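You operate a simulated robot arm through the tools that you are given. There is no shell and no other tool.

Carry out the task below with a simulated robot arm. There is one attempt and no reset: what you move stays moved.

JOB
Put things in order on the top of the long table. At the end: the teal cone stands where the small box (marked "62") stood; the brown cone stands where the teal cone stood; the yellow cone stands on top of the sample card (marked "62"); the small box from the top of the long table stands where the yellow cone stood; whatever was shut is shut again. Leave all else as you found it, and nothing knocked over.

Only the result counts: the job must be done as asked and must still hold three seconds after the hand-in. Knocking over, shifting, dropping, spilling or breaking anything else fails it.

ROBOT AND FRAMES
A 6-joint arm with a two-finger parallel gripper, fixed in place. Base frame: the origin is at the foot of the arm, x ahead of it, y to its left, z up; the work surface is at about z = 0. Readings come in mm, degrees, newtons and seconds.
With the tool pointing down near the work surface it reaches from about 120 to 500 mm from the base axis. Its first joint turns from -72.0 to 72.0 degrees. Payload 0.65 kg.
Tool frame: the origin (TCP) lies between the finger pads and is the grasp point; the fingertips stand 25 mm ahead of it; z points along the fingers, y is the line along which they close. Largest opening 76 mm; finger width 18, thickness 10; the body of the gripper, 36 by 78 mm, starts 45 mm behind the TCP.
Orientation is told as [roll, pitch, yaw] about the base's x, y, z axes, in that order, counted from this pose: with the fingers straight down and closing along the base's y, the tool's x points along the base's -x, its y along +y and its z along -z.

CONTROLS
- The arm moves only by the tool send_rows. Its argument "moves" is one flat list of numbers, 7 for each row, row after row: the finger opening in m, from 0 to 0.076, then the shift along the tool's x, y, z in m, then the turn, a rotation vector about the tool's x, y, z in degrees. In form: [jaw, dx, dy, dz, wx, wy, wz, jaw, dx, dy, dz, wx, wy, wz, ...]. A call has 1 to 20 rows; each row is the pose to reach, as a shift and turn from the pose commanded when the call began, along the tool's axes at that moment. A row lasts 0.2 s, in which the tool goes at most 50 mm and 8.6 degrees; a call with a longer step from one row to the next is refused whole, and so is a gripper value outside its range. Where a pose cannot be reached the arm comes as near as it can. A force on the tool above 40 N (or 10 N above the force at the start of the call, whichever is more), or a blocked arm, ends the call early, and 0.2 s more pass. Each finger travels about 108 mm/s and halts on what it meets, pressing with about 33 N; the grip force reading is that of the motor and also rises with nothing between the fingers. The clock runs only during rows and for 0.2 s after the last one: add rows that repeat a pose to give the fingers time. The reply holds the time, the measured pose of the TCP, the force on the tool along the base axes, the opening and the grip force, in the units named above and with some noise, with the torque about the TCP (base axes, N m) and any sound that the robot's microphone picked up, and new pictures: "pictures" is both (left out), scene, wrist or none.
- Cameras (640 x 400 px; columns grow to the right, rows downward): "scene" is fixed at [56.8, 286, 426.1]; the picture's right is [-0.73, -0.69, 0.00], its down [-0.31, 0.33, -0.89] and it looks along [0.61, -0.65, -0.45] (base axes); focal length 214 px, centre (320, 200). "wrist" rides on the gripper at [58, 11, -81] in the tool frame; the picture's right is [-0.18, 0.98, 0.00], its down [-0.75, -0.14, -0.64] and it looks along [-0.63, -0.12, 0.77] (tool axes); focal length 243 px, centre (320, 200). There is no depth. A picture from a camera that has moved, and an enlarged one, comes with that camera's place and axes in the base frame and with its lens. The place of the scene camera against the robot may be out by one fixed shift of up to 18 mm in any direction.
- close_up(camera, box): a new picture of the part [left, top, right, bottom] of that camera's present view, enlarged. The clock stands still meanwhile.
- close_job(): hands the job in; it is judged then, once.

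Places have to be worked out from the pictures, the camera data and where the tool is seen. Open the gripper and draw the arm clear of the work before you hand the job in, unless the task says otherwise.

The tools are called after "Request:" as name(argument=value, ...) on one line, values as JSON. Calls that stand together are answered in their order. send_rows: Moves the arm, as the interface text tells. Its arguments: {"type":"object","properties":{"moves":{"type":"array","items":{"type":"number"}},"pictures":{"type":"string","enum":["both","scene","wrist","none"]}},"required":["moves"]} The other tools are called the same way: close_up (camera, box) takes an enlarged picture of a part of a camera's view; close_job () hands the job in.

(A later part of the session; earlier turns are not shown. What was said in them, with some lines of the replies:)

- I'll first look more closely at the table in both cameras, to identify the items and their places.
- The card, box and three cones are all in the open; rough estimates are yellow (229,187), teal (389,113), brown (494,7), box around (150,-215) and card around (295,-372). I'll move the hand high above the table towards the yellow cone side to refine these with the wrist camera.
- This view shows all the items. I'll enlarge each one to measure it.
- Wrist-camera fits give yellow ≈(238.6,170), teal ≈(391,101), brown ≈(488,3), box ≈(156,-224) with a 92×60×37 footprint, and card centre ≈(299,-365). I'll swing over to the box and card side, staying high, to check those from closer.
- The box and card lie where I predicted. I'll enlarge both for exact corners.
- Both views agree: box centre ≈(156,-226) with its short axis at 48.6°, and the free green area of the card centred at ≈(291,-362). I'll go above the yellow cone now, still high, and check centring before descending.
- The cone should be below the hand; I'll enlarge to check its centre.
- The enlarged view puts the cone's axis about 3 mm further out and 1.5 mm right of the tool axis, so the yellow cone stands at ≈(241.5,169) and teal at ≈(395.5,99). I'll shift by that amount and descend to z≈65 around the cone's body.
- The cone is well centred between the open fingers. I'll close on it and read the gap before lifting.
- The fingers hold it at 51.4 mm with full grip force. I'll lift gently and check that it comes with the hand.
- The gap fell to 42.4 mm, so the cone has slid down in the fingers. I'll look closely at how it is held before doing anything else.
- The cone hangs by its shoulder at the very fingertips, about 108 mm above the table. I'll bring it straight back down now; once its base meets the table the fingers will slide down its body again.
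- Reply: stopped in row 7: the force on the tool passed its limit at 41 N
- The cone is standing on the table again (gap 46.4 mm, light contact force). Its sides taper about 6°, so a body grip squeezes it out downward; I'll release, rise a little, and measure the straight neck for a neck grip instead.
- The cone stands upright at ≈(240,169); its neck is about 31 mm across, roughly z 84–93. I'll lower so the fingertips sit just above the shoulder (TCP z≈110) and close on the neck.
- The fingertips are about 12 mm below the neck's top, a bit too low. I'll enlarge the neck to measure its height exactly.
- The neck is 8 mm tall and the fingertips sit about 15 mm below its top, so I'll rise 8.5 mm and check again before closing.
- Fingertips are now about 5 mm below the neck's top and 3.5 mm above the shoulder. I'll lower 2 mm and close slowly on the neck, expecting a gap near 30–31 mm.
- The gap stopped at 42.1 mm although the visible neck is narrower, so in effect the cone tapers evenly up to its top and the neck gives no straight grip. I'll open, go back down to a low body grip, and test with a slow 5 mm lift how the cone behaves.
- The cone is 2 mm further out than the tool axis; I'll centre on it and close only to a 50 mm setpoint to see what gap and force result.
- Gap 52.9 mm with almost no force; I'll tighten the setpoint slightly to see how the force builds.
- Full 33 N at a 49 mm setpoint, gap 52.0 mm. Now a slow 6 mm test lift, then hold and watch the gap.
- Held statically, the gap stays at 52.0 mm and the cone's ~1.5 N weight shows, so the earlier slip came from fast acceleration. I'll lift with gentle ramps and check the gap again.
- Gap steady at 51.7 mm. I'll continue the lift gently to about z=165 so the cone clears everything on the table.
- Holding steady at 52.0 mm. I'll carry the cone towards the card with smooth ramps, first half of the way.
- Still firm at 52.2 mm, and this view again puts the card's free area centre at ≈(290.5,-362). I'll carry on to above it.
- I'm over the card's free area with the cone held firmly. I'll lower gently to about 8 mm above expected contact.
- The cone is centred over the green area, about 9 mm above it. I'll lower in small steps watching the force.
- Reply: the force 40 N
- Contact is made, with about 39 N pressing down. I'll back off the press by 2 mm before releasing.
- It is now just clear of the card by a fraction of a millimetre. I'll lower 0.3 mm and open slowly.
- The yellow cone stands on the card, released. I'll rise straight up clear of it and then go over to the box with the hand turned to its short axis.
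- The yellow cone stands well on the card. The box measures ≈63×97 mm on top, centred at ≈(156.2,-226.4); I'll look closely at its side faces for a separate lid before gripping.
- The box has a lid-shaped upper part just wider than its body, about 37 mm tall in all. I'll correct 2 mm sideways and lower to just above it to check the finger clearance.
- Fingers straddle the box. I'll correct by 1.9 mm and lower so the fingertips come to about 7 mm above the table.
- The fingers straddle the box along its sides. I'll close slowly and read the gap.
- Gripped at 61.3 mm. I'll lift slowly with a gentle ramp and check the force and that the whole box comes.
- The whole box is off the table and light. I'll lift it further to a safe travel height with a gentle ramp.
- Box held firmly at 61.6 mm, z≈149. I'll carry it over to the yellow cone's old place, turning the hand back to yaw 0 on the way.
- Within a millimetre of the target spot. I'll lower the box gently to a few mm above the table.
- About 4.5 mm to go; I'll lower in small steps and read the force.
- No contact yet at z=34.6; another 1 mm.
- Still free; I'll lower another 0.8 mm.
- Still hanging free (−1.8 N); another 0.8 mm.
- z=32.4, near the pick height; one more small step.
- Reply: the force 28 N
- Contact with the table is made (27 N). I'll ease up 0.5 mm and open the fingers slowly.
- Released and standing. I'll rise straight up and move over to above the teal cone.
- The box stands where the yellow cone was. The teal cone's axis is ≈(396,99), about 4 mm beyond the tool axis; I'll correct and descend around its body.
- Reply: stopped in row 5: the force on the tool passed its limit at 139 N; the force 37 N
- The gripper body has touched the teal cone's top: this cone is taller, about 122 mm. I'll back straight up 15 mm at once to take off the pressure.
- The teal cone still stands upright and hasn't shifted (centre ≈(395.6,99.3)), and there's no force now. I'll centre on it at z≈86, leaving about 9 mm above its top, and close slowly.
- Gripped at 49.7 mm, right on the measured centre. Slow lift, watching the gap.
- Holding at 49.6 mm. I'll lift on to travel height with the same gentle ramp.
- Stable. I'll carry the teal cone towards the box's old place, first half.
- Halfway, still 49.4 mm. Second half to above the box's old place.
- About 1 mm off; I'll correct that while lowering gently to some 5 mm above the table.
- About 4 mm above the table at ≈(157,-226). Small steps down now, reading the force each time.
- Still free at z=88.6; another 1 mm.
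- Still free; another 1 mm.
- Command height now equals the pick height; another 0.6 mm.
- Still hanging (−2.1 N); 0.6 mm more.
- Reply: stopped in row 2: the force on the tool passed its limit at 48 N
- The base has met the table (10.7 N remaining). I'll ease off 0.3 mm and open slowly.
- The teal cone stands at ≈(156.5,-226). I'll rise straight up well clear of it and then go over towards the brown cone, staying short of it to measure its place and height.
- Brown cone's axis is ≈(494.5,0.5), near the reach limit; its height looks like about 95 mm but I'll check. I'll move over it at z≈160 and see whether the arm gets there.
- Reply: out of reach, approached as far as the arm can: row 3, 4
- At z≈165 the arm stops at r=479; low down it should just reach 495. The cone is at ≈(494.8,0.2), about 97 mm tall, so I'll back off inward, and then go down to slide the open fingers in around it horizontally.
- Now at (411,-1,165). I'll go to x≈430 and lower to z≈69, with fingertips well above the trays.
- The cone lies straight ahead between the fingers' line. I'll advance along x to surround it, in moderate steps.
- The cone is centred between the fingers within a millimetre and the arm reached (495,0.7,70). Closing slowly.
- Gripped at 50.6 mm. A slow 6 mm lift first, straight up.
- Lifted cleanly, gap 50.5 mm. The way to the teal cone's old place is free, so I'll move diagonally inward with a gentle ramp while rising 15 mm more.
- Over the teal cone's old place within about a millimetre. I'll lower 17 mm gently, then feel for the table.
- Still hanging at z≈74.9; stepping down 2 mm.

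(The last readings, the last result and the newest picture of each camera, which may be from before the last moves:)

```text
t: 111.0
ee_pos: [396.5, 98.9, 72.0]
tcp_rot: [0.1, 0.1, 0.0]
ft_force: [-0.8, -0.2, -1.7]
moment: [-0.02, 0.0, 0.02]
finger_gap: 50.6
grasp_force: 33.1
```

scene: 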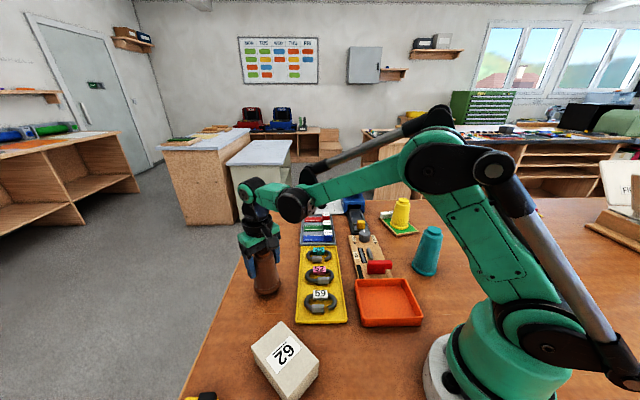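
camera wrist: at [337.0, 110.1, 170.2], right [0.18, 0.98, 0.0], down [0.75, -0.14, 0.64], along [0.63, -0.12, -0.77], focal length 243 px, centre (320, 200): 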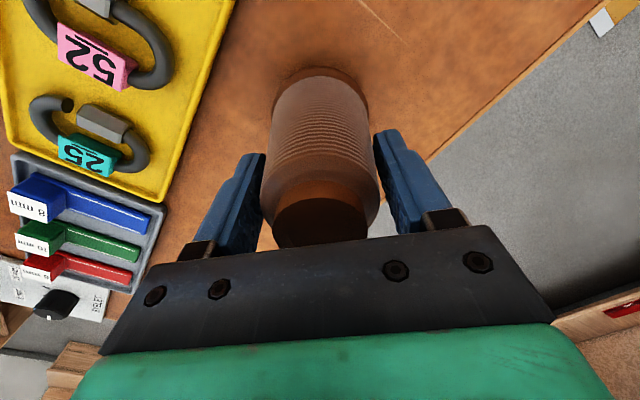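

Still free; 1 mm more.

Request:
send_rows(moves=[0.043, 0, 0, 0.0005, 0, 0, 0, 0.043, 0, 0, 0.001, 0, 0, 0, 0.043, 0, 0, 0.001, 0, 0, 0], pictures="none")

```text
t: 111.8
ee_pos: [395.1, 100.4, 70.4]
tcp_rot: [0.1, 0.2, 0.1]
ft_force: [0.5, 0.3, -0.1]
moment: [-0.01, -0.01, -0.02]
finger_gap: 50.8
grasp_force: 32.7
```

Force has gone from −1.7 to about 0 N, so the base is just touching. One 0.3 mm step more to confirm.

Request:
send_rows(moves=[0.043, 0, 0, 0.0003, 0, 0, 0, 0.043, 0, 0, 0.0003, 0, 0, 0], pictures="none")

```text
t: 112.4
ee_pos: [395.9, 99.3, 70.6]
tcp_rot: [0.1, 0.1, 0.0]
ft_force: [2.9, -1.6, 2.8]
moment: [-0.04, -0.04, -0.01]
finger_gap: 50.7
grasp_force: 32.7
```

Contact confirmed (+2.8 N) at ≈(395.9,99.3). Opening slowly.

Request:
send_rows(moves=[0.046, 0, 0, 0, 0, 0, 0, 0.049, 0, 0, 0, 0, 0, 0, 0.052, 0, 0, 0, 0, 0, 0, 0.056, 0, 0, 0, 0, 0, 0, 0.062, 0, 0, 0, 0, 0, 0, 0.07, 0, 0, 0, 0, 0, 0, 0.076, 0, 0, 0, 0, 0, 0, 0.076, 0, 0, 0, 0, 0, 0], pictures="both")

Request:
close_up(camera="wrist", box=[220, 50, 420, 250])

```text
t: 114.2
ee_pos: [395.5, 100.5, 72.2]
tcp_rot: [0.1, 0.1, -0.1]
ft_force: [0.4, -0.3, -0.4]
moment: [0.01, -0.02, 0.02]
finger_gap: 76.2
grasp_force: 0.0
camera wrist: at [337.6, 110.3, 149.8], right [0.18, 0.98, 0.0], down [0.75, -0.14, 0.64], along [0.63, -0.12, -0.77], focal length 243 px, centre (320, 200)
```

scene: 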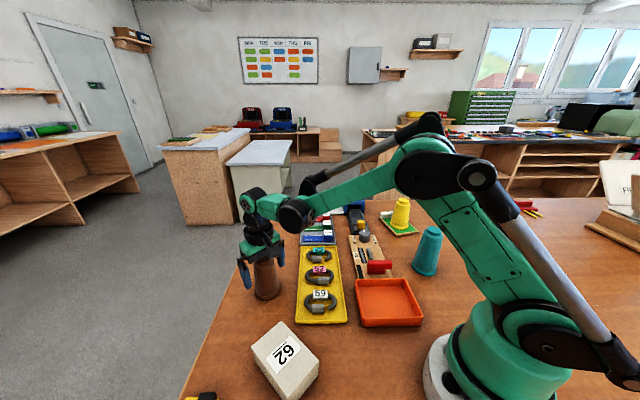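
wrist: 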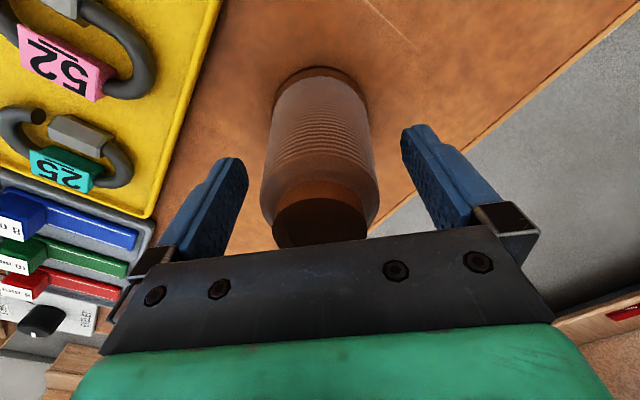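

```text
2.00 times, centred on (320, 150) of wrist
camera zoom: at [337.6, 110.3, 149.8], right [0.18, 0.98, 0.0], down [0.75, -0.14, 0.64], along [0.63, -0.12, -0.77], focal length 485 px, centre (320, 300)
```

zoom: 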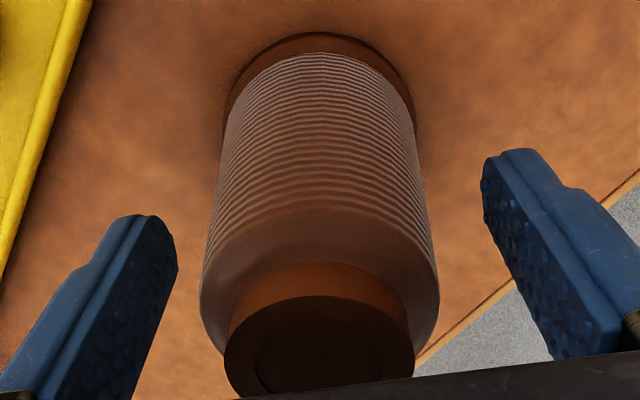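

The brown cone stands released. I'll rise straight up, draw the arm back, and take a full look at the result.

Request:
send_rows(moves=[0.076, 0, 0, -0.012, 0, 0, 0, 0.076, 0, 0, -0.04, 0, 0, 0, 0.076, 0, 0, -0.08, 0, 0, 0, 0.076, 0, 0, -0.12, 0, 0, 0, 0.076, 0, 0, -0.155, 0, 0, 0, 0.076, 0.03, -0.024, -0.17, 0, 0, 0, 0.076, 0.06, -0.048, -0.185, 0, 0, 0, 0.076, 0.09, -0.072, -0.2, 0, 0, 0, 0.076, 0.12, -0.096, -0.215, 0, 0, 0, 0.076, 0.15, -0.12, -0.23, 0, 0, 0, 0.076, 0.18, -0.12, -0.24, 0, 0, 0, 0.076, 0.21, -0.12, -0.24, 0, 0, 0, 0.076, 0.235, -0.12, -0.24, 0, 0, 0, 0.076, 0.235, -0.12, -0.24, 0, 0, 0], pictures="both")

Request:
close_up(camera="scene", box=[180, 190, 340, 400])

Request:
close_up(camera="scene", box=[300, 180, 460, 290])

```text
t: 117.2
ee_pos: [161.2, -21.7, 311.7]
tcp_rot: [0.0, 0.1, 0.1]
ft_force: [-0.3, -0.2, -0.1]
moment: [-0.02, -0.01, -0.02]
finger_gap: 76.0
grasp_force: 0.1
camera wrist: at [102.5, -12.0, 390.0], right [0.18, 0.98, 0.0], down [0.75, -0.14, 0.64], along [0.63, -0.12, -0.77], focal length 243 px, centre (320, 200)
```

scene: 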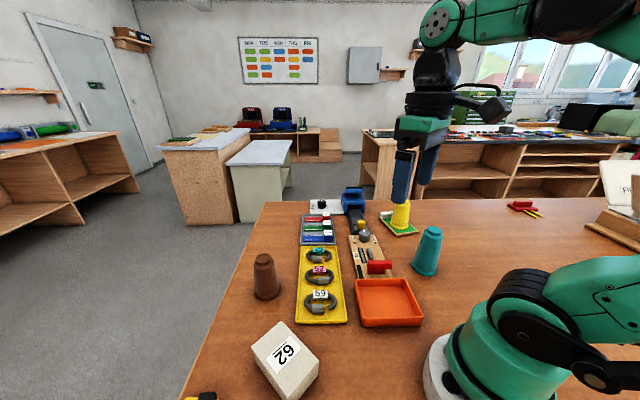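
wrist: 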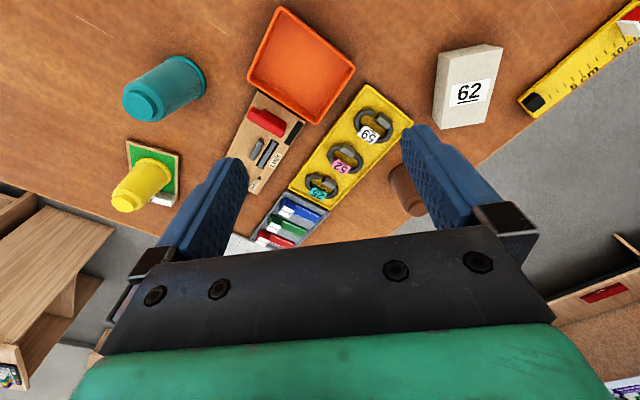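

```text
1.90 times, centred on (260, 295) of scene
camera zoom: at [56.8, 286.0, 426.1], right [-0.73, -0.69, 0.0], down [-0.31, 0.33, -0.89], along [0.61, -0.65, -0.45], focal length 408 px, centre (434, 19)
```

zoom: 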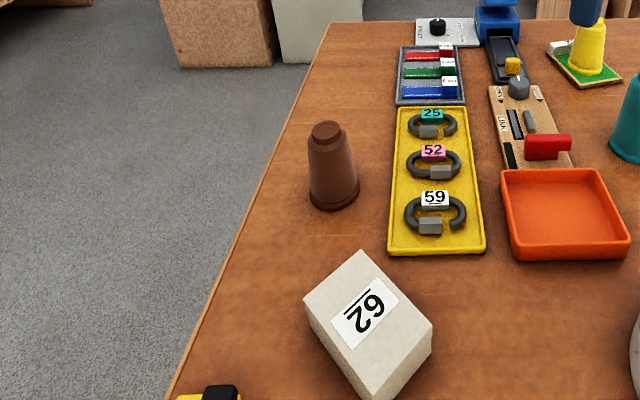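

```text
3.64 times, centred on (380, 235) of scene
camera zoom: at [56.8, 286.0, 426.1], right [-0.73, -0.69, 0.0], down [-0.31, 0.33, -0.89], along [0.61, -0.65, -0.45], focal length 780 px, centre (102, 73)
```

zoom: 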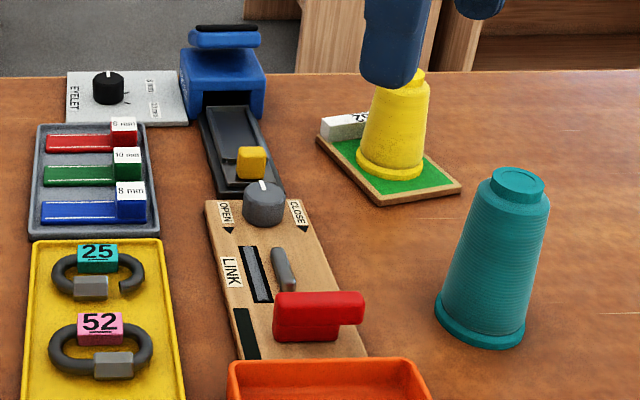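

Everything stands upright: brown in teal's old place (image position matches within a pixel), box at the yellow's old place, teal at the box's, yellow on the card. I'll return the hand to its starting pose for a final comparison with the first pictures.

Request:
send_rows(moves=[0.076, -0.016, -0.026, -0.008, 0, 0, 0, 0.076, -0.032, -0.052, -0.016, 0, 0, 0, 0.076, -0.048, -0.078, -0.024, 0, 0, 0, 0.076, -0.064, -0.103, -0.032, 0, 0, 0, 0.076, -0.064, -0.103, -0.032, 0, 0, 0], pictures="both")

Request:
close_up(camera="scene", box=[300, 180, 460, 280])

Request:
close_up(camera="scene", box=[180, 250, 420, 400])

Request:
close_up(camera="wrist", box=[150, 0, 390, 150])

```text
t: 118.4
ee_pos: [225.8, -122.2, 343.2]
tcp_rot: [0.0, 0.1, 0.0]
ft_force: [0.9, 0.0, 0.7]
moment: [-0.02, 0.0, 0.0]
finger_gap: 76.2
grasp_force: 0.1
camera wrist: at [167.5, -111.5, 422.7], right [0.18, 0.98, 0.0], down [0.75, -0.14, 0.64], along [0.63, -0.12, -0.77], focal length 243 px, centre (320, 200)
```

scene: 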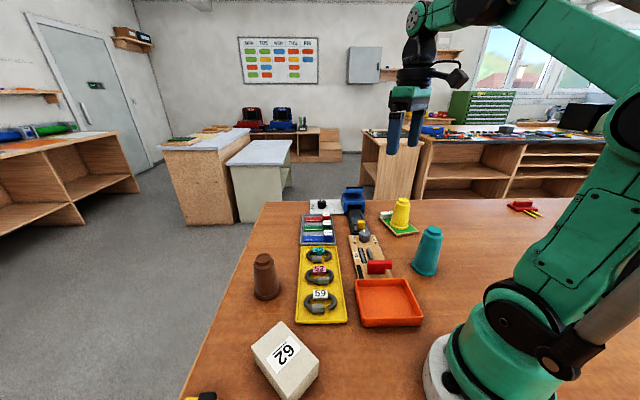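
wrist: 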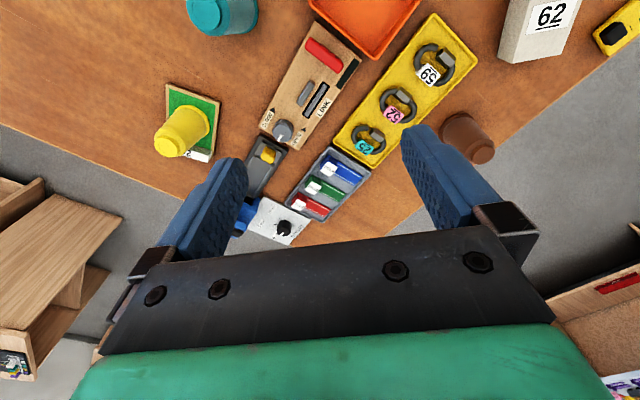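

```text
4.00 times, centred on (380, 230) of scene
camera zoom: at [56.8, 285.9, 426.1], right [-0.73, -0.69, 0.0], down [-0.31, 0.33, -0.89], along [0.61, -0.65, -0.45], focal length 858 px, centre (80, 80)
```

zoom: 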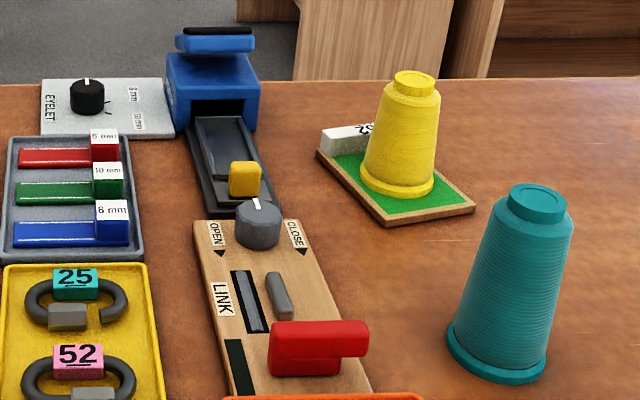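

```text
2.67 times, centred on (300, 325) of scene
camera zoom: at [56.8, 285.9, 426.1], right [-0.73, -0.69, 0.0], down [-0.31, 0.33, -0.89], along [0.61, -0.65, -0.45], focal length 572 px, centre (373, -133)
```

zoom: 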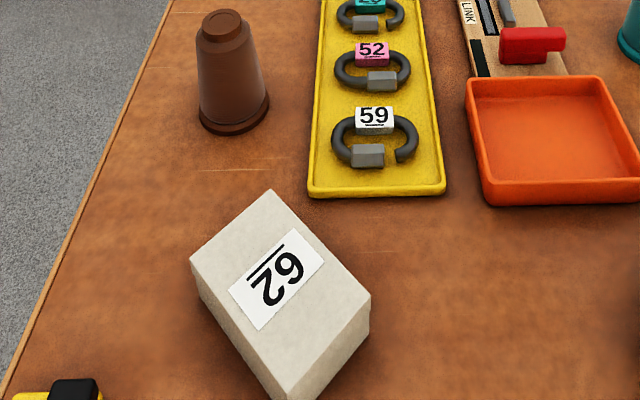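

```text
2.67 times, centred on (270, 75) of wrist
camera zoom: at [167.5, -111.5, 422.7], right [0.18, 0.98, 0.0], down [0.75, -0.14, 0.64], along [0.63, -0.12, -0.77], focal length 647 px, centre (453, 533)
```

zoom: 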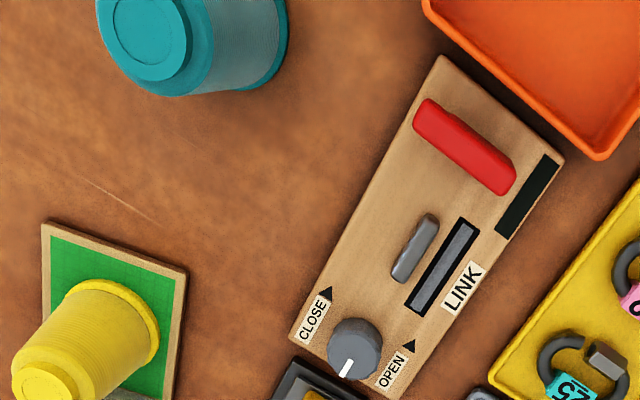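

The card, trays and knobs match the first pictures exactly. The brown cone's base covers the teal cone's old outline, the other items are in place, and the hand is open and clear. Handing in.

Request:
close_job()

```text
The job is handed in.
```

I handed the job in with everything in the place you asked for. All items were upright and the hand was open and clear of the table.

| Item | Now stands | Position (mm) |
|---|---|---|
| Yellow cone | on the green area of the sample card "62" | about (291, -362) |
| Small box "62" | where the yellow cone stood | about (240, 170) |
| Teal cone | where the box stood | about (157, -226) |
| Brown cone | where the teal cone stood | about (396, 99) |

- **Accuracy:** I judge each item to be within a couple of millimetres of its target. The brown cone's base covers the same spot in the picture as the teal cone's did.
- **Box orientation:** The box is turned about 41° from how it first lay, since the job didn't say which way it should face.
- **Yellow cone slipped:** On the first lift it slid down in the fingers. I set it back on the table upright and lifted it again more slowly.
- **Teal cone pressed:** It is taller than I had judged, so the gripper body came down on its top with about 139 N. It stayed standing and had not moved from its place.
- **Everything else:** The card, trays and knobs match the first pictures. Nothing shut was opened, so nothing needed shutting again.
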